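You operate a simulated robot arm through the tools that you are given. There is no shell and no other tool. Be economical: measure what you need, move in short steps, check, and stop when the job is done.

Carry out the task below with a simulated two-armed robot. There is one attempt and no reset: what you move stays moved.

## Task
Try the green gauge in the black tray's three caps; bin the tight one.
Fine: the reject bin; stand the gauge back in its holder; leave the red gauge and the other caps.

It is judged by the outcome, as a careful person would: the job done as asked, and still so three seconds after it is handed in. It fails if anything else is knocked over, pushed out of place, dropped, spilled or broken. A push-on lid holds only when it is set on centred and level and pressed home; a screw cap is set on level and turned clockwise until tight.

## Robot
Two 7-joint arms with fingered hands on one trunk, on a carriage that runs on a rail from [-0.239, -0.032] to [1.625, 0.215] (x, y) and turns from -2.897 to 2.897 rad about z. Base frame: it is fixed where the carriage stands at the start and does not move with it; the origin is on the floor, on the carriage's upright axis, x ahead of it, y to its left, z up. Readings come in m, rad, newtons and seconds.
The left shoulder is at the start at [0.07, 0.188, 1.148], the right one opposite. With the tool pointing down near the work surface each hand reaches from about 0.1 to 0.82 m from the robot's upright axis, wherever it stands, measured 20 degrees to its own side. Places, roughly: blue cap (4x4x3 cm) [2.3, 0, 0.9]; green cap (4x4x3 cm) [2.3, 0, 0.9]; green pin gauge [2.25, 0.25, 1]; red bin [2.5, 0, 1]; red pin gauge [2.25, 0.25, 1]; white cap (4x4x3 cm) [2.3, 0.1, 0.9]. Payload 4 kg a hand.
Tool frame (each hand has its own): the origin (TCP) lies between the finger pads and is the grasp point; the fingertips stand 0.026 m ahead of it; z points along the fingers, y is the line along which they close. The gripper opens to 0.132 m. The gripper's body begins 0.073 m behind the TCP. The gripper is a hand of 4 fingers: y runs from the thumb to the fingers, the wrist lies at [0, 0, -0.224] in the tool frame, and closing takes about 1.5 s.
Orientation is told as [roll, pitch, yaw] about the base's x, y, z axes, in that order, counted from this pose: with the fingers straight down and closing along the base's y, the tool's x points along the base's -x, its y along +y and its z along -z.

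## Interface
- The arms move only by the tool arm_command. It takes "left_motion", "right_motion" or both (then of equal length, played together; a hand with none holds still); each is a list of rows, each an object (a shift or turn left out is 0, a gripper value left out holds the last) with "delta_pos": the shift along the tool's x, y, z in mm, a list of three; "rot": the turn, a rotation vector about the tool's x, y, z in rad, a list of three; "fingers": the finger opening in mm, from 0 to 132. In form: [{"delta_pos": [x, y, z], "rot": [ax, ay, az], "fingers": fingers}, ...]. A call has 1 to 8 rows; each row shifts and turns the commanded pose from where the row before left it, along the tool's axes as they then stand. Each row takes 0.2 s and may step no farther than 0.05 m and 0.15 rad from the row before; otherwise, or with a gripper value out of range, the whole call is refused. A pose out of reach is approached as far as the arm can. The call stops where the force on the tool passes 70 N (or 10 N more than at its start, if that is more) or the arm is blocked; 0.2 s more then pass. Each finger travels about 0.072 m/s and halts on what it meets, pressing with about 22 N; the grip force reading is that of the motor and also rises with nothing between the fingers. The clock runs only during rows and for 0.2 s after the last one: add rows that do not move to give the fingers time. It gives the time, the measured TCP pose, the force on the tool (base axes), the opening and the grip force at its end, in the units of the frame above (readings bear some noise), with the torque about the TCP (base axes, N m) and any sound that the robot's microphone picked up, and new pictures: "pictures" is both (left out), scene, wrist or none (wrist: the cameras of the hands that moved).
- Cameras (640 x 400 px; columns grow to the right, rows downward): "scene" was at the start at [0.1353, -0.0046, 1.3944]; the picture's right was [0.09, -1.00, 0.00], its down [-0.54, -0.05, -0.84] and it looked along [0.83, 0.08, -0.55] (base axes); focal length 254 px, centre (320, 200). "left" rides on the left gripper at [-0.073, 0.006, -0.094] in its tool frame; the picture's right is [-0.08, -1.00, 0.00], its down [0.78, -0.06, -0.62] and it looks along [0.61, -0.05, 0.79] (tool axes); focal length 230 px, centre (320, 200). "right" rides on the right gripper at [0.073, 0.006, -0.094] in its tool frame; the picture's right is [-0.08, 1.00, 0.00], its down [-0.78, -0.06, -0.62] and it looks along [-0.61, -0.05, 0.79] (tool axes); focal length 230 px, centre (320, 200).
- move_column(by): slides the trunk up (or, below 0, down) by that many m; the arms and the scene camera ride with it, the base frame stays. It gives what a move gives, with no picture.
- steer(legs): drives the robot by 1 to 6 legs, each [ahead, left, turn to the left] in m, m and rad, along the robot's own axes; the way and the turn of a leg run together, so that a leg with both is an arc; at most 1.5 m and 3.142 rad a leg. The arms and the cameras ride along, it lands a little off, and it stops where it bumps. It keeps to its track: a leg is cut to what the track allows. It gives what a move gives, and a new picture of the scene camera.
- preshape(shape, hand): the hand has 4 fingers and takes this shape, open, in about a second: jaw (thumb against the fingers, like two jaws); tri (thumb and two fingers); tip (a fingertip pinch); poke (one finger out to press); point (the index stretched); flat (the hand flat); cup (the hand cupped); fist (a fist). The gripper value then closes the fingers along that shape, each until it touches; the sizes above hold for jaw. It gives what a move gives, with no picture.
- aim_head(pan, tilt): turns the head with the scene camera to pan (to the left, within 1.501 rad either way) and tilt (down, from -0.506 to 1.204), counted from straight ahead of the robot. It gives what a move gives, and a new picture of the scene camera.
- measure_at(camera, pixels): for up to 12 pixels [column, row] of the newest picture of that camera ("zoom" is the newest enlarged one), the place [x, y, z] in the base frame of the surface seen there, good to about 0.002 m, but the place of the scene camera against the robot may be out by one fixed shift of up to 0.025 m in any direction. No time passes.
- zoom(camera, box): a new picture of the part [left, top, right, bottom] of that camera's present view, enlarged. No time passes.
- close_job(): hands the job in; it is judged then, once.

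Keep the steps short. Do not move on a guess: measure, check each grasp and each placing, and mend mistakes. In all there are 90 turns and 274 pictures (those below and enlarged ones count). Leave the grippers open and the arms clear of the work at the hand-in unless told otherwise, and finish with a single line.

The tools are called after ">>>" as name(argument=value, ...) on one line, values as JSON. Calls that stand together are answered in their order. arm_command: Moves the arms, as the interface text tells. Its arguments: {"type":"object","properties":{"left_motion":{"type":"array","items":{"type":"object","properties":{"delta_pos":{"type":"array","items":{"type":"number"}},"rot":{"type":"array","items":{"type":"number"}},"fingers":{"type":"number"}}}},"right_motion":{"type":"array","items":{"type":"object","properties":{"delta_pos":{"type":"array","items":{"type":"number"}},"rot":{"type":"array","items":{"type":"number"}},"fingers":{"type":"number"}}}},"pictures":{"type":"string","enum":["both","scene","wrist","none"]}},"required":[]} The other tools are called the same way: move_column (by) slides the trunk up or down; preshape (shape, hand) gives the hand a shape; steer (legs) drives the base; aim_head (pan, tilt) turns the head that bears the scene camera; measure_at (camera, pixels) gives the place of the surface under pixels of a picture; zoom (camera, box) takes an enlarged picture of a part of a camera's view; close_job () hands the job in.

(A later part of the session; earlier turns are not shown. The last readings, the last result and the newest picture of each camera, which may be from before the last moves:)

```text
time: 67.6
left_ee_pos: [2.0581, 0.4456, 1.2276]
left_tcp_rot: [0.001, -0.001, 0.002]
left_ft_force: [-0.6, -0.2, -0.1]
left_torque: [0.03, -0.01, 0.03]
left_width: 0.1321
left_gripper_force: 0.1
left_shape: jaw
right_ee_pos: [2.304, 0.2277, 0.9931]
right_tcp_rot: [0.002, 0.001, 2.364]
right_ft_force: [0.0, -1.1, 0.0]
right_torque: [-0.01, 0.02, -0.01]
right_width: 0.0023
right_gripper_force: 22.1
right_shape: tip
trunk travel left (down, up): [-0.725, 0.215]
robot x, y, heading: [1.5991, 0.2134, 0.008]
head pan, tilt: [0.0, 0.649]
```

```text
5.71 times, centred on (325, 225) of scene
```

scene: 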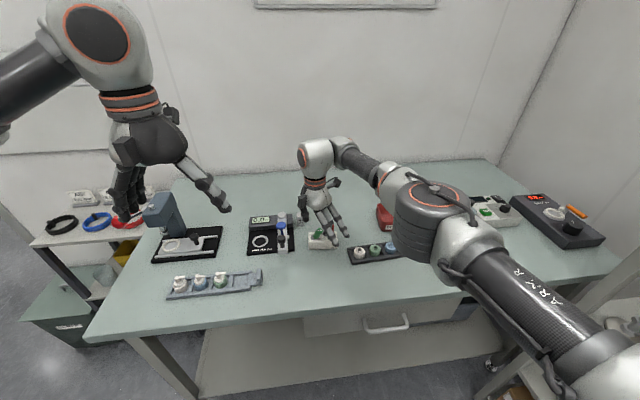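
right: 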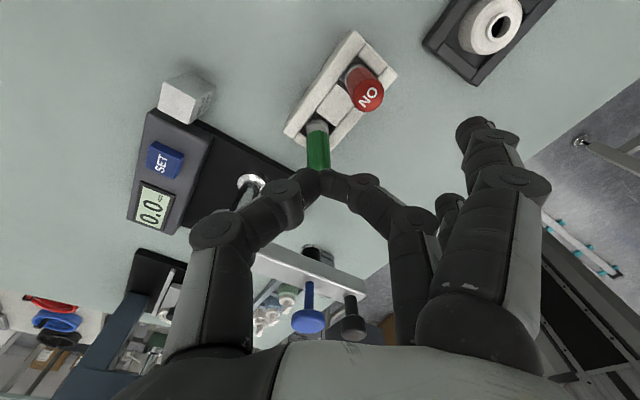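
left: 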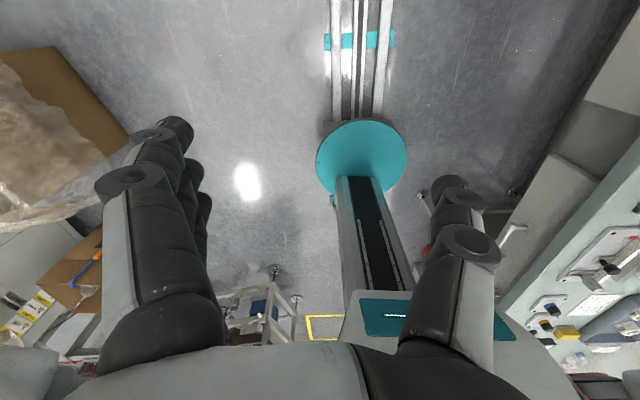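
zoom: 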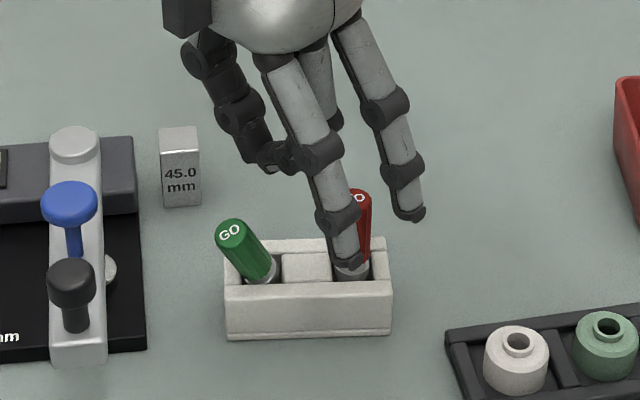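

It now leans (−x,+y). I raise, yaw to 0.785 so the closing line matches that lean, and will grip lower (z≈0.932) where the hold was firm before.

>>> arm_command(right_motion=[{"delta_pos": [0, 0, -25]}, {"delta_pos": [0, 0, -20], "rot": [0, 0, 0.14], "fingers": 66}, {"rot": [0, 0, 0.145]}, {"rot": [0, 0, 0.145]}, {"rot": [0, 0, 0.145]}, {"rot": [0, 0, 0.145]}, {"rot": [0, 0, 0.145]}, {"rot": [0, 0, 0.145]}], pictures="none")

>>> arm_command(right_motion=[{"rot": [0, 0, 0.145]}, {"rot": [0, 0, 0.145]}, {"rot": [0, 0, 0.145]}, {"rot": [0, 0, 0.135]}, {}], pictures="both")

>>> zoom(camera="right", box=[240, 20, 400, 120])

```text
time: 69.4
left_ee_pos: [2.0582, 0.4462, 1.228]
left_tcp_rot: [0.001, -0.001, 0.003]
left_ft_force: [-1.4, 0.4, 0.1]
left_torque: [0.02, -0.01, 0.0]
left_width: 0.132
left_gripper_force: 0.0
left_shape: jaw
right_ee_pos: [2.3063, 0.2278, 1.0392]
right_tcp_rot: [-0.002, -0.001, 1.352]
right_ft_force: [0.1, 0.4, -0.3]
right_torque: [0.0, 0.01, 0.0]
right_width: 0.0653
right_gripper_force: 0.0
right_shape: tip
trunk travel left (down, up): [-0.725, 0.215]
robot x, y, heading: [1.5989, 0.2066, 0.001]
head pan, tilt: [0.0, 0.649]
```

```text
time: 70.6
left_ee_pos: [2.0581, 0.4457, 1.2284]
left_tcp_rot: [0.0, 0.001, 0.004]
left_ft_force: [-0.1, 0.2, 0.4]
left_torque: [0.04, 0.01, 0.01]
left_width: 0.1319
left_gripper_force: 0.1
left_shape: jaw
right_ee_pos: [2.3063, 0.2269, 1.0401]
right_tcp_rot: [0.001, 0.0, 0.781]
right_ft_force: [-1.0, 0.4, -1.0]
right_torque: [-0.01, 0.05, 0.02]
right_width: 0.0652
right_gripper_force: 0.0
right_shape: tip
trunk travel left (down, up): [-0.725, 0.215]
robot x, y, heading: [1.5982, 0.2131, 0.008]
head pan, tilt: [0.0, 0.649]
```

scene: 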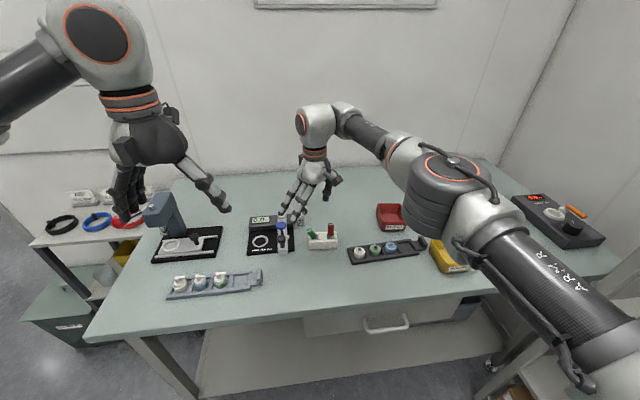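
right: 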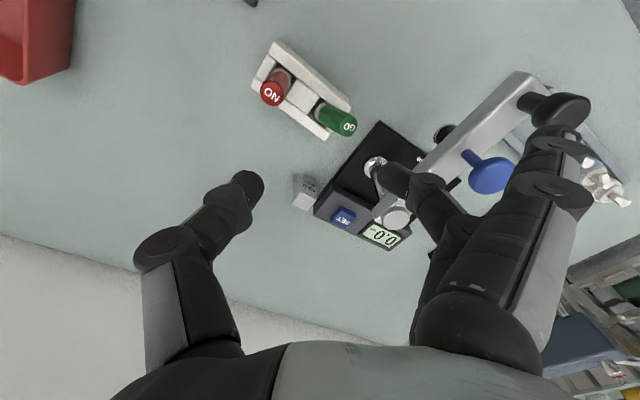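

```text
4.00 times, centred on (320, 70) of right
```

zoom: 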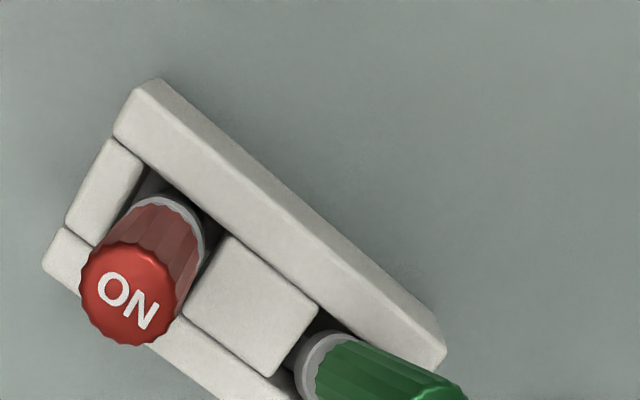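

At this yaw the spare fingers would hit the caliper beam, so not this way. I return to yaw 1.57 (proven): closing along x rights the x-lean, and the y-lean gets levelled by tilting the tool in the air.

>>> arm_command(right_motion=[{"rot": [0, 0, -0.14], "fingers": 56}, {"rot": [0, 0, -0.14]}, {"rot": [0, 0, -0.14]}, {"rot": [0, 0, -0.14]}, {"rot": [0, 0, -0.14]}, {"rot": [0, 0, -0.093]}, {"delta_pos": [-8, 4, 20]}, {}], pictures="wrist")

>>> zoom(camera="right", box=[240, 60, 400, 160])

>>> measure_at(camera="zoom", pixels=[[330, 280], [340, 300], [350, 320], [360, 340], [370, 360], [300, 255], [400, 370], [375, 375], [330, 350]])

```text
time: 72.4
left_ee_pos: [2.0584, 0.4454, 1.2278]
left_tcp_rot: [0.001, 0.0, 0.003]
left_ft_force: [-0.8, 0.3, -0.4]
left_torque: [-0.01, -0.01, -0.02]
left_width: 0.1318
left_gripper_force: 0.1
left_shape: jaw
right_ee_pos: [2.3012, 0.2335, 1.0221]
right_tcp_rot: [-0.001, 0.001, 1.578]
right_ft_force: [0.4, -0.3, -0.4]
right_torque: [-0.03, 0.0, 0.0]
right_width: 0.0571
right_gripper_force: 0.1
right_shape: tip
trunk travel left (down, up): [-0.725, 0.215]
robot x, y, heading: [1.5975, 0.2134, 0.009]
head pan, tilt: [0.0, 0.649]
```

right: 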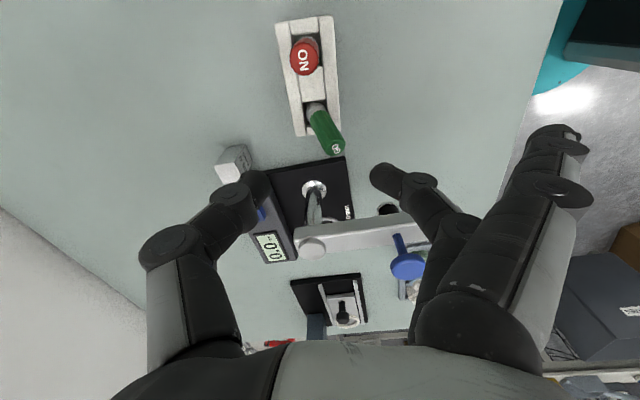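

```text
4.00 times, centred on (320, 110) of right
```

zoom: 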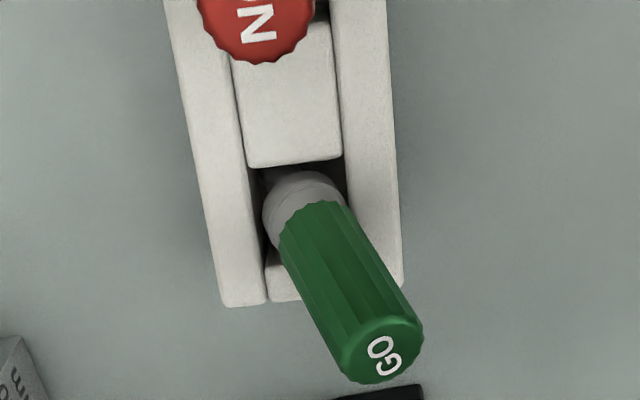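

```text
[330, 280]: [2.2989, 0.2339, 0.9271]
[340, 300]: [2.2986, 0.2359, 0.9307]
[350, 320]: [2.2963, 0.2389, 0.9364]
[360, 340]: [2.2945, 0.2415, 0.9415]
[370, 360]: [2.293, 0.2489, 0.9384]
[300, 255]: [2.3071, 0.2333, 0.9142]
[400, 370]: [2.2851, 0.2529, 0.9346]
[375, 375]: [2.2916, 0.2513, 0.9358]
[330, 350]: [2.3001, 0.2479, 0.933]
```

Top (2.2915, 0.2495), collar (2.306, 0.229). Lower with TCP at (2.304, 0.2385), z 0.930, and close.

>>> arm_command(right_motion=[{"delta_pos": [-5, -2.5, 30]}, {"delta_pos": [0, 0, 30]}, {"delta_pos": [0, 0, 20]}, {"delta_pos": [0, 0, 12]}, {}], pictures="wrist")

>>> zoom(camera="right", box=[200, 90, 440, 240])

```text
time: 73.6
left_ee_pos: [2.0589, 0.445, 1.2286]
left_tcp_rot: [0.0, 0.001, 0.004]
left_ft_force: [0.0, 0.0, 0.4]
left_torque: [0.02, -0.01, -0.03]
left_width: 0.132
left_gripper_force: 0.1
left_shape: jaw
right_ee_pos: [2.3044, 0.2393, 0.9286]
right_tcp_rot: [-0.002, -0.001, 1.576]
right_ft_force: [0.6, -0.7, -0.5]
right_torque: [0.01, 0.0, -0.04]
right_width: 0.0568
right_gripper_force: 0.1
right_shape: tip
trunk travel left (down, up): [-0.725, 0.215]
robot x, y, heading: [1.5972, 0.2116, 0.0]
head pan, tilt: [0.0, 0.649]
```

right: 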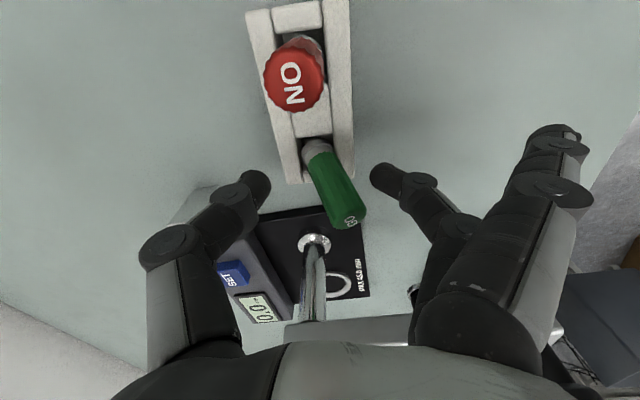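

```text
2.67 times, centred on (320, 165) of right
```

zoom: 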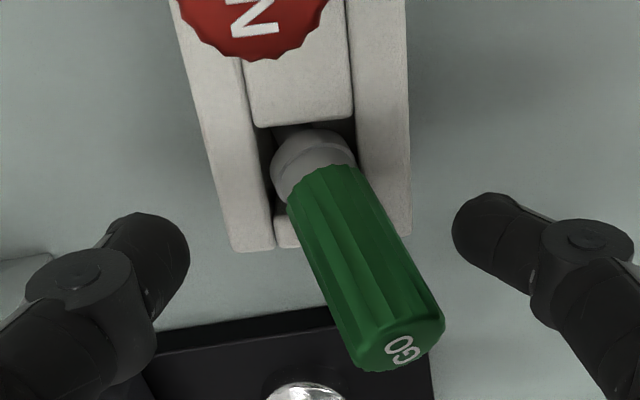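

>>> arm_command(right_motion=[{"fingers": 40}, {"fingers": 28}, {"fingers": 20}, {"fingers": 14}, {"fingers": 0}, {}, {}], pictures="wrist")

>>> zoom(camera="right", box=[240, 120, 400, 250])

>>> measure_at(camera="zoom", pixels=[[318, 80], [320, 110], [322, 140], [324, 170], [326, 200], [328, 230], [330, 260], [332, 290], [332, 310]])

```text
time: 75.2
left_ee_pos: [2.0594, 0.4465, 1.2283]
left_tcp_rot: [0.001, 0.001, 0.003]
left_ft_force: [-0.4, 0.0, 0.2]
left_torque: [-0.01, -0.01, 0.03]
left_width: 0.1318
left_gripper_force: 0.1
left_shape: jaw
right_ee_pos: [2.3033, 0.2385, 0.9277]
right_tcp_rot: [-0.003, 0.0, 1.577]
right_ft_force: [0.5, 0.7, 0.6]
right_torque: [0.01, -0.04, 0.01]
right_width: 0.0132
right_gripper_force: 22.0
right_shape: tip
trunk travel left (down, up): [-0.725, 0.215]
robot x, y, heading: [1.5981, 0.2103, 0.006]
head pan, tilt: [0.0, 0.649]
```

right: 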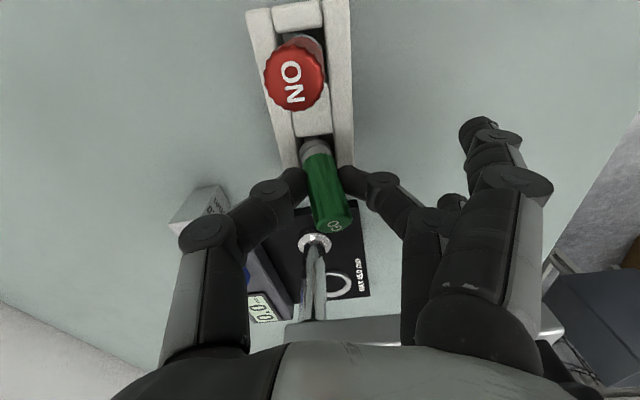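

```text
3.08 times, centred on (320, 185) of right
```

zoom: 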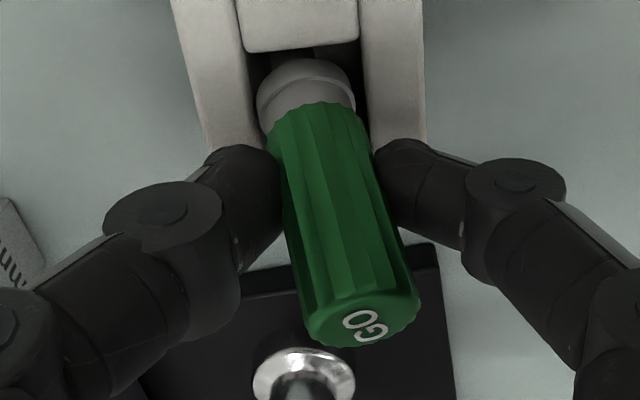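

```text
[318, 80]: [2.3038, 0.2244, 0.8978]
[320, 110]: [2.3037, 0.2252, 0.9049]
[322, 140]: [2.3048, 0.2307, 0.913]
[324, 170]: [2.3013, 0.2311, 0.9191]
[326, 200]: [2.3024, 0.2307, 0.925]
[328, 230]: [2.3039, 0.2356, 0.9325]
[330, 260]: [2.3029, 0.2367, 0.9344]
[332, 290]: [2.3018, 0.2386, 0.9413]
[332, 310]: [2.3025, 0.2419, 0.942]
```

Firm (13.2 mm, 22 N). Lean ≈0.33 rad in y, ≈0.1 to −x. Lift 50 mm and level.

>>> arm_command(right_motion=[{"delta_pos": [0, 0, -10]}, {"delta_pos": [0, 0, -20]}, {"delta_pos": [0, 0, -20]}, {"rot": [0, -0.11, 0]}, {"rot": [0, -0.11, 0]}, {"rot": [0, -0.11, 0]}, {"rot": [-0.08, 0, 0]}, {}], pictures="wrist")

>>> zoom(camera="right", box=[240, 120, 400, 250])

>>> measure_at(camera="right", pixels=[[316, 132], [317, 140], [318, 155], [319, 168], [320, 178], [321, 188], [322, 196], [323, 205], [323, 212], [324, 218], [308, 200], [336, 200]])

```text
time: 77.0
left_ee_pos: [2.0582, 0.4458, 1.228]
left_tcp_rot: [0.0, -0.001, 0.002]
left_ft_force: [-0.2, 1.2, 0.3]
left_torque: [0.02, 0.02, -0.02]
left_width: 0.1319
left_gripper_force: 0.1
left_shape: jaw
right_ee_pos: [2.3037, 0.2387, 0.9779]
right_tcp_rot: [0.079, -0.329, 1.577]
right_ft_force: [0.2, 0.3, -0.4]
right_torque: [-0.01, -0.02, -0.02]
right_width: 0.0132
right_gripper_force: 22.3
right_shape: tip
trunk travel left (down, up): [-0.725, 0.215]
robot x, y, heading: [1.599, 0.2123, 0.005]
head pan, tilt: [0.0, 0.649]
```

right: 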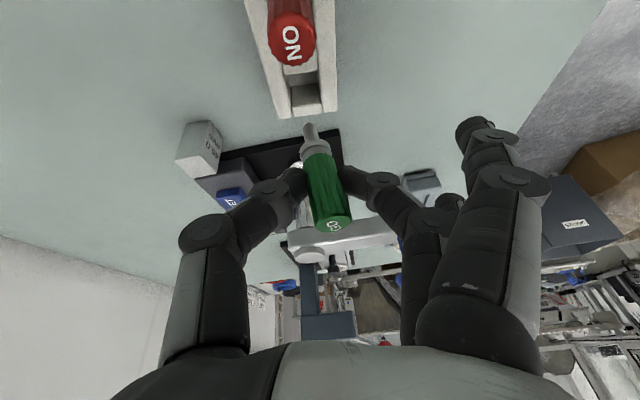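

```text
3.08 times, centred on (320, 185) of right
```

zoom: 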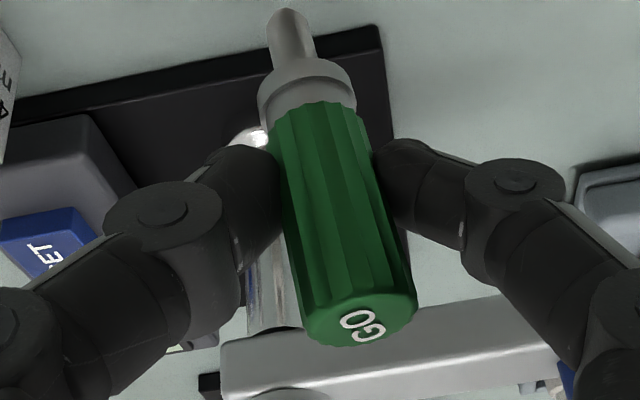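

```text
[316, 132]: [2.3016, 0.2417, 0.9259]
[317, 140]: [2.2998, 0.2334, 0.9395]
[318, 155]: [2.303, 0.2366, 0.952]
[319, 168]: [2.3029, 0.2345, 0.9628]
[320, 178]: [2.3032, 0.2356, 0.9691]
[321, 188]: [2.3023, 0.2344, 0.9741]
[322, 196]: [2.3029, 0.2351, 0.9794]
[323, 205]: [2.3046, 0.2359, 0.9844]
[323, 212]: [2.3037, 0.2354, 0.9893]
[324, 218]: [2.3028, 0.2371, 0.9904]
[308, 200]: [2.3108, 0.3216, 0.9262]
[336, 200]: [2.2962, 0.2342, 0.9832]
```

>>> measure_at(camera="zoom", pixels=[[277, 40], [308, 40], [290, 25], [292, 50], [282, 130], [355, 130], [295, 230], [388, 230], [305, 300], [408, 300], [345, 200], [355, 270]])

```text
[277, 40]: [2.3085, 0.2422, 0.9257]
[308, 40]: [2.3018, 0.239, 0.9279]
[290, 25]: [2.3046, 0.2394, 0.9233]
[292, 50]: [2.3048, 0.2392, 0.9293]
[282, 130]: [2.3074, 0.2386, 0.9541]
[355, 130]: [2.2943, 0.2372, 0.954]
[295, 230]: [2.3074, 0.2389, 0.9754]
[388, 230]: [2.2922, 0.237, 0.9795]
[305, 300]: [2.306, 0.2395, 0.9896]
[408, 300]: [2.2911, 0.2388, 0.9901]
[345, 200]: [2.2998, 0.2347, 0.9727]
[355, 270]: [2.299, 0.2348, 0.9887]
```

y is vertical; x needs 0.08 more. Correct, shift over the slot centre (2.3065, 0.229), and re-measure.

>>> arm_command(right_motion=[{"rot": [-0.08, 0, 0]}, {"delta_pos": [13.5, -5.7, -5.6]}, {}, {}], pictures="wrist")

>>> zoom(camera="right", box=[240, 120, 400, 250])

>>> measure_at(camera="zoom", pixels=[[277, 40], [308, 40], [292, 50], [282, 130], [355, 130], [295, 230], [388, 230], [305, 300], [408, 300], [325, 150], [345, 200], [355, 270]])

```text
time: 78.0
left_ee_pos: [2.0582, 0.4452, 1.2283]
left_tcp_rot: [0.001, -0.001, 0.003]
left_ft_force: [-0.1, -0.1, -0.7]
left_torque: [0.0, 0.02, -0.03]
left_width: 0.132
left_gripper_force: 0.1
left_shape: jaw
right_ee_pos: [2.302, 0.2296, 0.9708]
right_tcp_rot: [0.159, -0.329, 1.576]
right_ft_force: [-0.3, 0.0, -1.4]
right_torque: [-0.01, -0.01, 0.01]
right_width: 0.0135
right_gripper_force: 22.2
right_shape: tip
right hand out of reach, approached as far as the arm can: row 1
trunk travel left (down, up): [-0.725, 0.215]
robot x, y, heading: [1.5988, 0.2087, 0.004]
head pan, tilt: [0.0, 0.649]
```

right: 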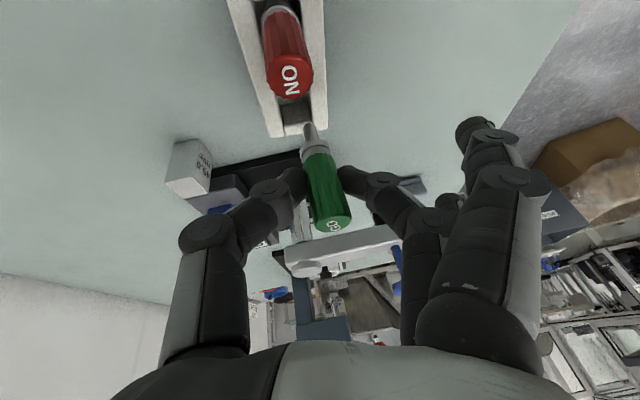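

```text
3.08 times, centred on (320, 185) of right
```

zoom: 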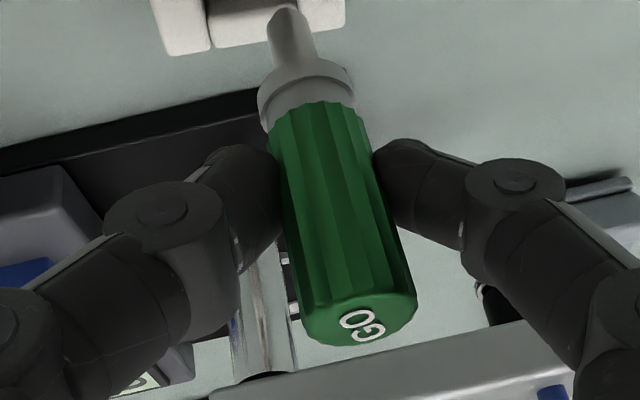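

```text
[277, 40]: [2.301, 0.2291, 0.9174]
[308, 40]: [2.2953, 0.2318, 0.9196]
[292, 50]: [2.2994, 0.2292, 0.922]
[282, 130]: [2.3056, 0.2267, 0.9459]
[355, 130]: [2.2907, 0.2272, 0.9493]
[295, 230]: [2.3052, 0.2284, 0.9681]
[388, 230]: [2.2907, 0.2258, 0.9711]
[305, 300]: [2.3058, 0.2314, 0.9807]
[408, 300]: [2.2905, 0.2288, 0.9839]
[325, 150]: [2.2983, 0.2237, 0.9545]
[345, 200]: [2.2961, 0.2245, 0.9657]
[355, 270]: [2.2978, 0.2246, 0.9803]
```

Gauge is vertical now, but at the reach limit in x. I raise a bit and drive the carriage ahead ~2 cm to gain reach.

>>> arm_command(right_motion=[{"delta_pos": [-6.5, 3, -18.7]}, {}], pictures="none")

>>> steer(legs=[[0.024, 0.003, 0.0]])

>>> arm_command(right_motion=[{}], pictures="wrist")

>>> zoom(camera="right", box=[240, 120, 400, 250])

>>> measure_at(camera="zoom", pixels=[[277, 40], [308, 40], [292, 50], [282, 130], [355, 130], [295, 230], [388, 230], [305, 300], [408, 300], [325, 150], [345, 200], [355, 270]])

```text
time: 78.6
left_ee_pos: [2.0583, 0.446, 1.2278]
left_tcp_rot: [0.001, -0.001, 0.004]
left_ft_force: [0.0, -0.1, 0.6]
left_torque: [0.01, 0.01, 0.0]
left_width: 0.1318
left_gripper_force: 0.1
left_shape: jaw
right_ee_pos: [2.3024, 0.2298, 0.9891]
right_tcp_rot: [0.158, -0.33, 1.576]
right_ft_force: [0.2, -0.1, -1.2]
right_torque: [-0.02, 0.0, -0.02]
right_width: 0.0131
right_gripper_force: 22.3
right_shape: tip
trunk travel left (down, up): [-0.725, 0.215]
robot x, y, heading: [1.5993, 0.2104, 0.005]
head pan, tilt: [0.0, 0.649]
```

```text
time: 79.5
left_ee_pos: [2.0766, 0.4469, 1.2305]
left_tcp_rot: [-0.002, -0.004, 0.003]
left_ft_force: [-0.8, -0.1, 0.4]
left_torque: [-0.02, -0.03, 0.02]
left_width: 0.132
left_gripper_force: 0.0
left_shape: jaw
right_ee_pos: [2.3223, 0.2324, 0.9938]
right_tcp_rot: [0.153, -0.33, 1.577]
right_ft_force: [-1.0, -0.1, 0.0]
right_torque: [-0.02, -0.05, -0.01]
right_width: 0.0133
right_gripper_force: 21.7
right_shape: tip
trunk travel left (down, up): [-0.725, 0.215]
robot x, y, heading: [1.6206, 0.2151, 0.004]
head pan, tilt: [0.0, 0.649]
```

scene: 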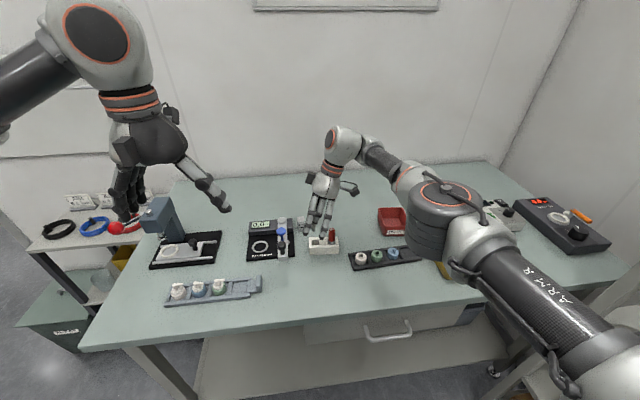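

```text
time: 79.8
left_ee_pos: [2.0816, 0.4471, 1.2287]
left_tcp_rot: [-0.001, -0.001, 0.004]
left_ft_force: [-0.3, 0.2, -0.2]
left_torque: [-0.01, -0.01, 0.01]
left_width: 0.1318
left_gripper_force: 0.0
left_shape: jaw
right_ee_pos: [2.3253, 0.2336, 0.9904]
right_tcp_rot: [0.159, -0.329, 1.575]
right_ft_force: [-0.6, -0.8, -0.4]
right_torque: [0.02, 0.0, -0.01]
right_width: 0.0131
right_gripper_force: 22.4
right_shape: tip
trunk travel left (down, up): [-0.725, 0.215]
robot x, y, heading: [1.6237, 0.2149, -0.001]
head pan, tilt: [0.0, 0.649]
```

right: 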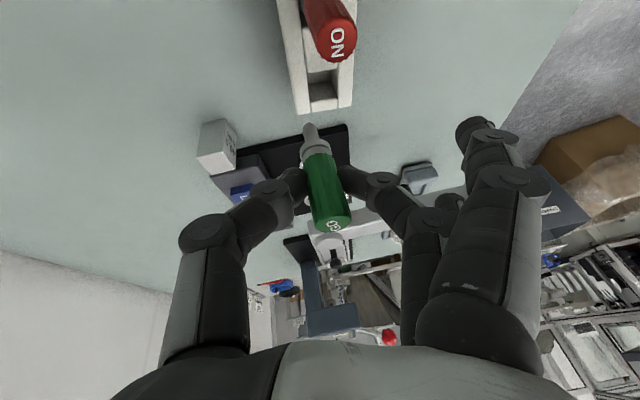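

```text
3.08 times, centred on (320, 185) of right
```

zoom: 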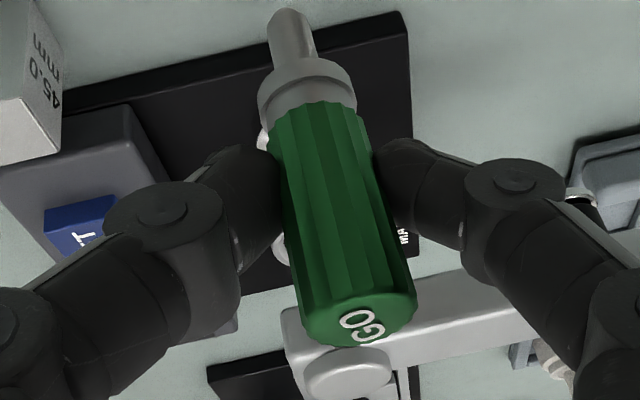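

```text
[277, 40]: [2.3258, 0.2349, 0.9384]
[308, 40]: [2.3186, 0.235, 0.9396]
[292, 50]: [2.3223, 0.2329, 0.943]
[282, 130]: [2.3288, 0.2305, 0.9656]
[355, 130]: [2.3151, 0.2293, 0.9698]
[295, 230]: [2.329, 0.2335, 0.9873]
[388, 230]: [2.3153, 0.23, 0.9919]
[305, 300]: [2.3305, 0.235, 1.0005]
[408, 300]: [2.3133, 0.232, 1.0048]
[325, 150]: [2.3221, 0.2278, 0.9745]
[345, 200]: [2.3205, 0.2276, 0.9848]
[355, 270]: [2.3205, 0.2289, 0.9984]
```

Vertical; axis at (2.322, 0.2365). Shift to the slot centre and lower 25 mm.

>>> arm_command(right_motion=[{"delta_pos": [7.1, 15.7, 0.1]}, {}, {"delta_pos": [8.1, -3.75, 23.4]}, {}, {}], pictures="wrist")

>>> zoom(camera="right", box=[230, 70, 390, 230])

>>> measure_at(camera="right", pixels=[[306, 132], [316, 132], [311, 136], [308, 163], [331, 163], [312, 195], [342, 195], [315, 218], [348, 218], [321, 170], [328, 186], [331, 208]])

```text
time: 81.0
left_ee_pos: [2.0812, 0.4492, 1.2293]
left_tcp_rot: [-0.002, 0.0, 0.004]
left_ft_force: [0.7, 0.0, 0.2]
left_torque: [-0.04, 0.01, 0.02]
left_width: 0.1319
left_gripper_force: 0.2
left_shape: jaw
right_ee_pos: [2.3103, 0.2267, 0.9655]
right_tcp_rot: [0.158, -0.331, 1.576]
right_ft_force: [0.8, 0.9, -0.6]
right_torque: [-0.02, -0.04, 0.0]
right_width: 0.0133
right_gripper_force: 21.5
right_shape: tip
trunk travel left (down, up): [-0.725, 0.215]
robot x, y, heading: [1.6204, 0.2125, 0.002]
head pan, tilt: [0.0, 0.649]
```

right: 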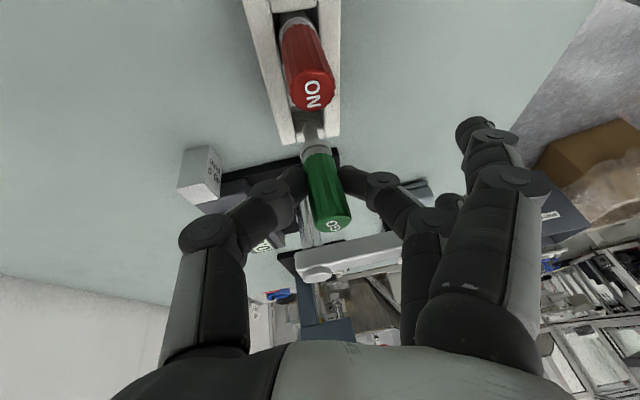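

```text
2.50 times, centred on (310, 150) of right
```

zoom: 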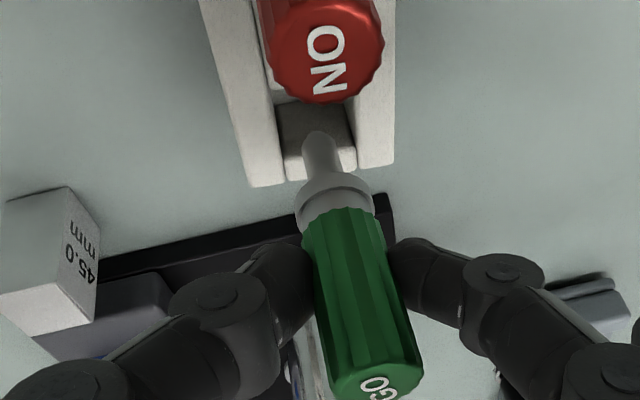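

```text
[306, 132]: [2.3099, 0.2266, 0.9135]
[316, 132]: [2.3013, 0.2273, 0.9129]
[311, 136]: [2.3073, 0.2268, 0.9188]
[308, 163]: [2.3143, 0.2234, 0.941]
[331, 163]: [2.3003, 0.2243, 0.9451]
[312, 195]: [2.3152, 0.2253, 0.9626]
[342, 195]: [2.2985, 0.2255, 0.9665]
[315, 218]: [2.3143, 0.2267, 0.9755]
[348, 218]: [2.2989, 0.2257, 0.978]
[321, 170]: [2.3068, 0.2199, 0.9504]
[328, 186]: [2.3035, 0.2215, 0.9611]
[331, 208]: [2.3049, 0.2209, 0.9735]
```

Vertical and over the slot centre (2.3065, 0.229). Lower 30 mm.

>>> arm_command(right_motion=[{"delta_pos": [4.86, -2.25, 14]}, {"delta_pos": [3.24, -1.5, 9.35]}, {"delta_pos": [1.6, -0.75, 4.67]}, {}], pictures="wrist")

>>> measure_at(camera="right", pixels=[[312, 195], [342, 195], [315, 218], [348, 218], [326, 186], [328, 192], [329, 198], [331, 204], [332, 210], [332, 216]])

```text
time: 82.0
left_ee_pos: [2.081, 0.4498, 1.2284]
left_tcp_rot: [0.0, -0.002, 0.004]
left_ft_force: [-0.5, -0.6, -0.2]
left_torque: [0.02, -0.04, -0.01]
left_width: 0.1318
left_gripper_force: 0.1
left_shape: jaw
right_ee_pos: [2.3102, 0.2244, 0.9354]
right_tcp_rot: [0.161, -0.329, 1.575]
right_ft_force: [0.8, 0.1, -1.4]
right_torque: [-0.02, -0.04, 0.01]
right_width: 0.0131
right_gripper_force: 22.2
right_shape: tip
trunk travel left (down, up): [-0.725, 0.215]
robot x, y, heading: [1.6177, 0.2163, 0.001]
head pan, tilt: [0.0, 0.649]
```

right: 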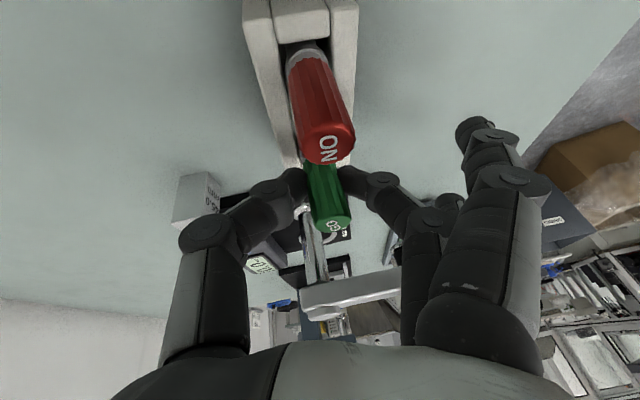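

```text
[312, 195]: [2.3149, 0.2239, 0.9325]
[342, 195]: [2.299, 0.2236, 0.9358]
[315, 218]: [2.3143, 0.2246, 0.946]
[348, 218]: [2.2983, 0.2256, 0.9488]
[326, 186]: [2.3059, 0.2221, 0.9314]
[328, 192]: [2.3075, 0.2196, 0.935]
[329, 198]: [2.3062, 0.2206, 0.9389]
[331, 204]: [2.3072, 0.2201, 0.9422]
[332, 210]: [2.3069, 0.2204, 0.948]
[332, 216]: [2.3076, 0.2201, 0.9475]
```

Axis (2.3065, 0.2287), top ≈0.949. Lower 3 mm, then 1 mm steps to touch.

>>> arm_command(right_motion=[{"delta_pos": [0.65, -0.3, 1.87]}, {"delta_pos": [0.32, -0.15, 0.93]}, {"delta_pos": [0.32, -0.15, 0.93]}, {}], pictures="none")

```text
time: 83.0
left_ee_pos: [2.0819, 0.4483, 1.2294]
left_tcp_rot: [0.0, -0.002, 0.002]
left_ft_force: [0.3, -0.1, 0.2]
left_torque: [-0.03, -0.01, 0.03]
left_width: 0.1318
left_gripper_force: 0.2
left_shape: jaw
right_ee_pos: [2.3087, 0.2243, 0.9308]
right_tcp_rot: [0.158, -0.329, 1.576]
right_ft_force: [-0.3, 0.4, -0.4]
right_torque: [-0.02, 0.02, 0.0]
right_width: 0.0134
right_gripper_force: 22.4
right_shape: tip
trunk travel left (down, up): [-0.725, 0.215]
robot x, y, heading: [1.6211, 0.2122, 0.001]
head pan, tilt: [0.0, 0.649]
```

>>> arm_command(right_motion=[{"delta_pos": [0.32, -0.15, 0.93]}, {}], pictures="none")

```text
time: 83.7
left_ee_pos: [2.0815, 0.4476, 1.2293]
left_tcp_rot: [-0.001, -0.002, 0.003]
left_ft_force: [0.8, 0.2, -0.2]
left_torque: [0.03, 0.01, 0.01]
left_width: 0.1318
left_gripper_force: 0.0
left_shape: jaw
right_ee_pos: [2.3104, 0.2245, 0.9296]
right_tcp_rot: [0.158, -0.329, 1.578]
right_ft_force: [0.6, 0.8, -0.5]
right_torque: [0.0, 0.0, -0.01]
right_width: 0.0134
right_gripper_force: 21.7
right_shape: tip
trunk travel left (down, up): [-0.725, 0.215]
robot x, y, heading: [1.6182, 0.2137, -0.001]
head pan, tilt: [0.0, 0.649]
```

>>> arm_command(right_motion=[{"delta_pos": [0.32, -0.15, 0.93]}, {}], pictures="wrist")

>>> measure_at(camera="right", pixels=[[312, 195], [342, 195], [315, 218], [348, 218], [326, 188], [328, 192], [329, 198], [331, 204], [332, 210], [332, 216], [333, 222]])

```text
time: 84.2
left_ee_pos: [2.0799, 0.4483, 1.2296]
left_tcp_rot: [-0.001, -0.001, 0.004]
left_ft_force: [0.6, 0.1, 0.0]
left_torque: [-0.03, 0.02, 0.0]
left_width: 0.132
left_gripper_force: 0.2
left_shape: jaw
right_ee_pos: [2.3113, 0.2263, 0.9293]
right_tcp_rot: [0.159, -0.33, 1.575]
right_ft_force: [0.5, -0.4, 3.9]
right_torque: [0.01, -0.01, -0.02]
right_width: 0.0135
right_gripper_force: 21.9
right_shape: tip
trunk travel left (down, up): [-0.725, 0.215]
robot x, y, heading: [1.6183, 0.2159, 0.007]
head pan, tilt: [0.0, 0.649]
```

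right: 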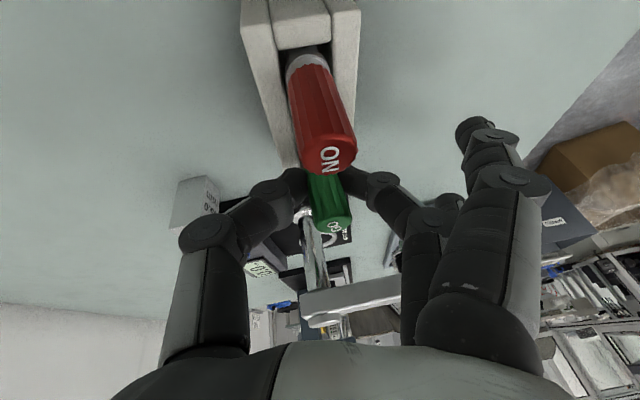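

```text
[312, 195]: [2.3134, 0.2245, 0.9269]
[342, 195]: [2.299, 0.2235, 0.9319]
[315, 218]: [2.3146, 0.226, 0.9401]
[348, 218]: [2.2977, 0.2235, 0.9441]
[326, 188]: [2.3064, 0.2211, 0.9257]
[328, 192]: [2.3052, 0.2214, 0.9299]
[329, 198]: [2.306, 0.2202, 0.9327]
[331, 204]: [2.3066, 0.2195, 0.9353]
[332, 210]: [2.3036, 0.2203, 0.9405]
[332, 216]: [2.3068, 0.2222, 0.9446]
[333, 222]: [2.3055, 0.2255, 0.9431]
```

Seated (3.9 N) and vertical. Release in very small steps.

>>> arm_command(right_motion=[{"delta_pos": [-0.1, 0.05, -0.3], "fingers": 12}, {"fingers": 12.8}, {"fingers": 13.1}, {"fingers": 13.3}, {"fingers": 13.5}, {"fingers": 13.7}, {"fingers": 13.9}, {"fingers": 14.1}], pictures="wrist")

>>> measure_at(camera="right", pixels=[[312, 195], [342, 195], [315, 218], [348, 218], [326, 188], [328, 192], [329, 198], [331, 204], [332, 210], [332, 216], [333, 222]])

```text
time: 86.0
left_ee_pos: [2.0809, 0.4483, 1.2287]
left_tcp_rot: [0.0, -0.002, 0.004]
left_ft_force: [-0.1, 0.0, 0.5]
left_torque: [0.02, -0.01, 0.01]
left_width: 0.132
left_gripper_force: 0.0
left_shape: jaw
right_ee_pos: [2.3092, 0.225, 0.9296]
right_tcp_rot: [0.159, -0.328, 1.576]
right_ft_force: [0.1, 0.3, 1.1]
right_torque: [0.03, 0.02, 0.0]
right_width: 0.0145
right_gripper_force: 0.0
right_shape: tip
trunk travel left (down, up): [-0.725, 0.215]
robot x, y, heading: [1.6206, 0.2115, 0.004]
head pan, tilt: [0.0, 0.649]
```

right: 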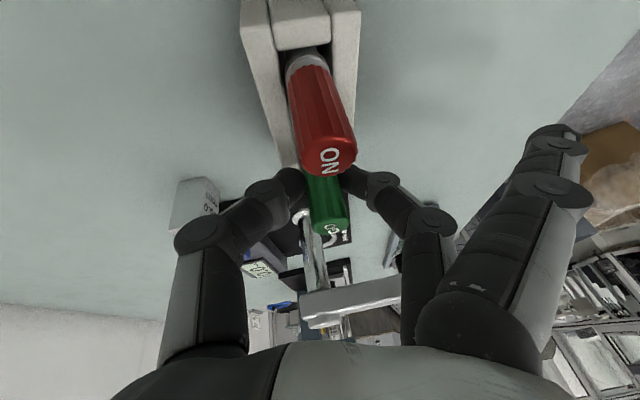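

```text
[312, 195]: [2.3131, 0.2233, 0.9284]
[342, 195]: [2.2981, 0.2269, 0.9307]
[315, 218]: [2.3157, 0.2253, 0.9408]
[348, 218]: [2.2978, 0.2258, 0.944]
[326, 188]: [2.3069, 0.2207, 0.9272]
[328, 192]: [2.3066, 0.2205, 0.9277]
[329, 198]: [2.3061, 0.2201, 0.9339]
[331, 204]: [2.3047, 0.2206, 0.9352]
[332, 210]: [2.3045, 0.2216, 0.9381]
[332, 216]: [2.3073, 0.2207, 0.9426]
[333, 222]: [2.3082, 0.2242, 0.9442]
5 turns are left
```

Few turns remain, so I batch: the gauge is upright and loosely caged; finish the slow release, rise straight up, level the hand, and hover over the blue cap (same pose as when trying it) to measure cap, tray rails and bin.

>>> arm_command(right_motion=[{"fingers": 14.5}, {"fingers": 15}, {"fingers": 15.5}, {"fingers": 16.2}, {"fingers": 17}, {"fingers": 18.2}, {"fingers": 20}, {"fingers": 22}], pictures="none")

>>> arm_command(right_motion=[{"fingers": 25}, {"fingers": 29}, {"fingers": 34}, {"fingers": 40}, {"fingers": 46}, {"fingers": 52}, {}], pictures="wrist")

>>> arm_command(right_motion=[{"delta_pos": [-3.24, 1.5, -9.34]}, {"delta_pos": [-6.5, 3, -18.7]}, {"delta_pos": [-8.1, 3.75, -23.4]}, {"delta_pos": [-8.1, 3.75, -23.4]}, {"delta_pos": [-9.7, 4.5, -28]}, {"rot": [0.08, 0, 0]}, {"rot": [0.079, 0, 0]}], pictures="none")

>>> arm_command(right_motion=[{"rot": [0, 0.11, 0]}, {"rot": [0, 0.11, 0]}, {"rot": [0, 0.109, 0]}, {}], pictures="wrist")

>>> arm_command(right_motion=[{"delta_pos": [46.3, 6.7, 0]}, {"delta_pos": [46.3, 6.7, 0]}, {"delta_pos": [46.3, 6.7, 0]}, {"delta_pos": [46.3, 6.7, 0]}, {"delta_pos": [46.3, 6.6, 0]}, {"delta_pos": [0, 0, 35]}, {"delta_pos": [0, 0, 35]}, {}], pictures="both")

>>> zoom(camera="right", box=[240, 60, 400, 180])

>>> measure_at(camera="right", pixels=[[188, 60], [205, 110], [215, 140], [130, 110], [280, 115], [352, 125], [318, 118], [304, 135], [340, 135], [320, 155], [262, 180], [372, 180]])

>>> zoom(camera="scene", box=[290, 200, 430, 280])

```text
time: 87.8
left_ee_pos: [2.0813, 0.4485, 1.2284]
left_tcp_rot: [-0.001, -0.001, 0.003]
left_ft_force: [-0.5, -0.1, 0.0]
left_torque: [-0.04, 0.0, -0.07]
left_width: 0.1321
left_gripper_force: 0.0
left_shape: jaw
right_ee_pos: [2.3101, 0.2249, 0.9293]
right_tcp_rot: [0.16, -0.331, 1.576]
right_ft_force: [0.1, -0.5, 0.2]
right_torque: [0.03, -0.02, 0.02]
right_width: 0.0214
right_gripper_force: 0.1
right_shape: tip
trunk travel left (down, up): [-0.725, 0.215]
robot x, y, heading: [1.6239, 0.2144, 0.004]
head pan, tilt: [0.0, 0.649]
```

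```text
time: 89.5
left_ee_pos: [2.0817, 0.4479, 1.2288]
left_tcp_rot: [-0.001, -0.001, 0.004]
left_ft_force: [0.5, -1.2, 0.1]
left_torque: [0.01, 0.01, 0.0]
left_width: 0.1318
left_gripper_force: 0.1
left_shape: jaw
right_ee_pos: [2.3099, 0.2253, 0.9292]
right_tcp_rot: [0.158, -0.329, 1.576]
right_ft_force: [1.1, -0.1, 0.4]
right_torque: [-0.02, -0.02, -0.01]
right_width: 0.0512
right_gripper_force: 0.1
right_shape: tip
trunk travel left (down, up): [-0.725, 0.215]
robot x, y, heading: [1.6178, 0.2211, 0.006]
head pan, tilt: [0.0, 0.649]
```

right: 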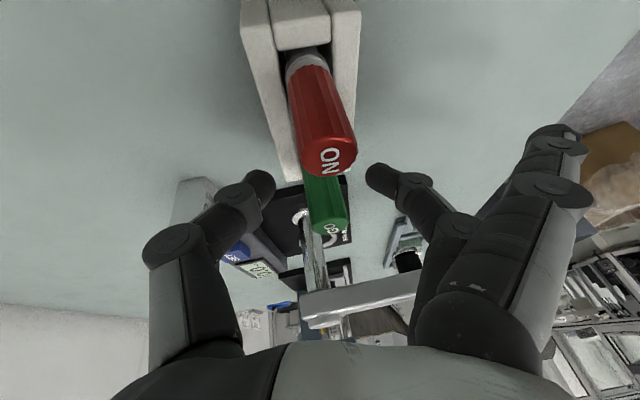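

```text
time: 91.0
left_ee_pos: [2.0811, 0.4487, 1.2296]
left_tcp_rot: [0.002, -0.002, 0.004]
left_ft_force: [0.3, 0.2, -0.2]
left_torque: [0.0, -0.01, -0.01]
left_width: 0.132
left_gripper_force: 0.1
left_shape: jaw
right_ee_pos: [2.3103, 0.2255, 1.0414]
right_tcp_rot: [-0.003, -0.329, 1.577]
right_ft_force: [-0.9, -0.2, 0.2]
right_torque: [0.01, -0.01, 0.0]
right_width: 0.0515
right_gripper_force: 0.1
right_shape: tip
trunk travel left (down, up): [-0.725, 0.215]
robot x, y, heading: [1.6203, 0.214, 0.004]
head pan, tilt: [0.0, 0.649]
```

```text
time: 92.0
left_ee_pos: [2.0818, 0.4491, 1.2277]
left_tcp_rot: [0.001, -0.001, 0.004]
left_ft_force: [0.1, -0.8, 0.2]
left_torque: [-0.01, -0.01, -0.02]
left_width: 0.1318
left_gripper_force: 0.0
left_shape: jaw
right_ee_pos: [2.3106, 0.2246, 1.0396]
right_tcp_rot: [-0.001, 0.001, 1.577]
right_ft_force: [-0.3, 0.0, -1.1]
right_torque: [-0.04, 0.03, -0.01]
right_width: 0.0515
right_gripper_force: 0.1
right_shape: tip
trunk travel left (down, up): [-0.725, 0.215]
robot x, y, heading: [1.6227, 0.2116, 0.003]
head pan, tilt: [0.0, 0.649]
```

right: 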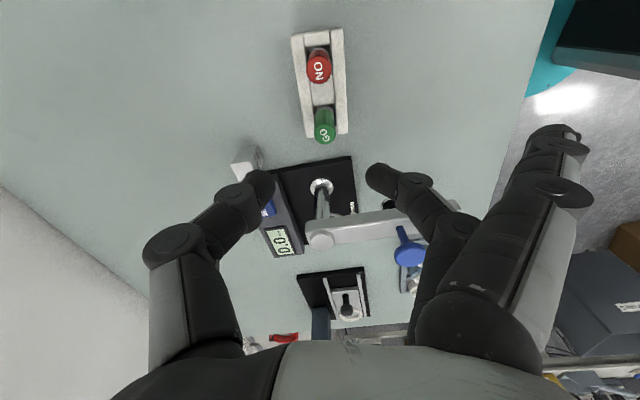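

```text
time: 93.8
left_ee_pos: [2.081, 0.4483, 1.2294]
left_tcp_rot: [0.0, -0.001, 0.004]
left_ft_force: [-0.8, 1.1, -0.7]
left_torque: [0.0, -0.02, -0.02]
left_width: 0.1322
left_gripper_force: 0.1
left_shape: jaw
right_ee_pos: [2.2766, -0.0067, 0.9711]
right_tcp_rot: [0.0, -0.002, 1.575]
right_ft_force: [0.5, 0.3, 0.7]
right_torque: [-0.04, -0.02, 0.01]
right_width: 0.0515
right_gripper_force: 0.1
right_shape: tip
trunk travel left (down, up): [-0.725, 0.215]
robot x, y, heading: [1.6203, 0.2146, 0.006]
head pan, tilt: [0.0, 0.649]
```

scene: 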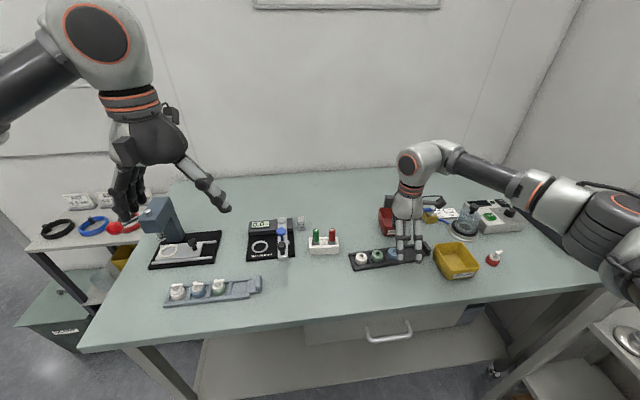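
right: 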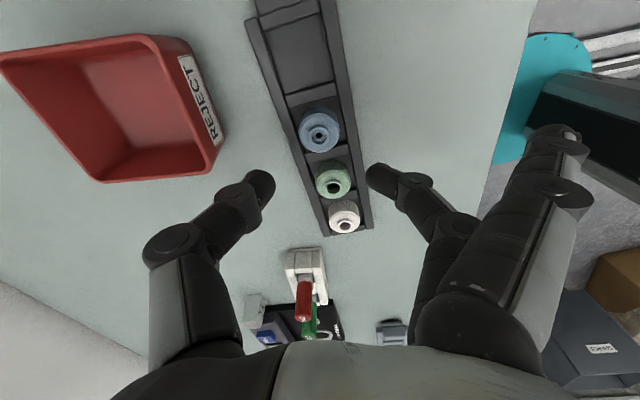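

```text
3.33 times, centred on (320, 120) of right
```

zoom: 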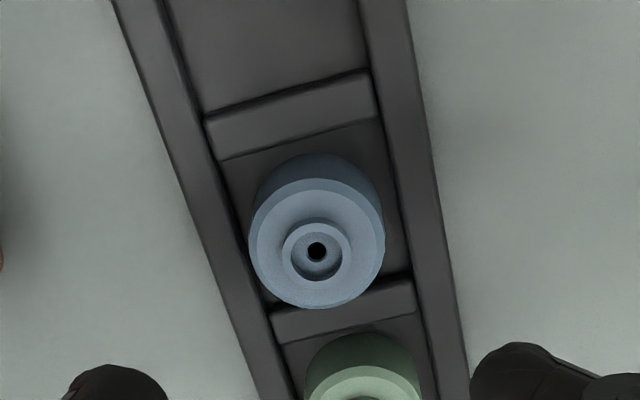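

```text
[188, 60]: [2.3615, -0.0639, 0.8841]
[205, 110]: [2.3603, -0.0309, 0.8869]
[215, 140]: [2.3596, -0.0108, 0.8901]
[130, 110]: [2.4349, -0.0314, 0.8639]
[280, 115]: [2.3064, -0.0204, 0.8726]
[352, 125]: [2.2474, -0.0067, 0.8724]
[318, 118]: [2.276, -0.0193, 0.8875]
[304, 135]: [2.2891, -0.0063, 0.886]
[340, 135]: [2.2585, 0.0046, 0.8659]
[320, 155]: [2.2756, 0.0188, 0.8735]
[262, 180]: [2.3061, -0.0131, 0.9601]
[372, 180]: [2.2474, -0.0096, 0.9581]
```

```text
4.57 times, centred on (360, 240) of scene
4 turns are left
```

zoom: 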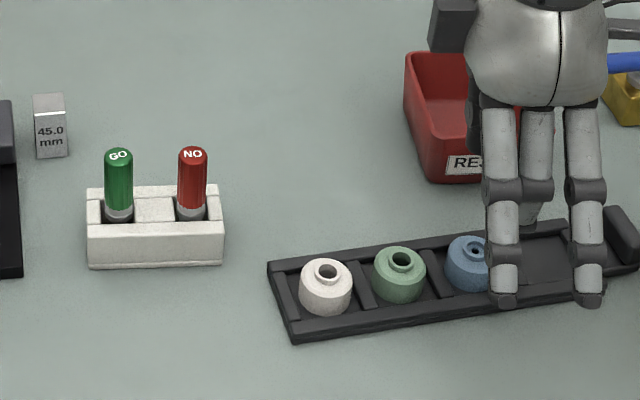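

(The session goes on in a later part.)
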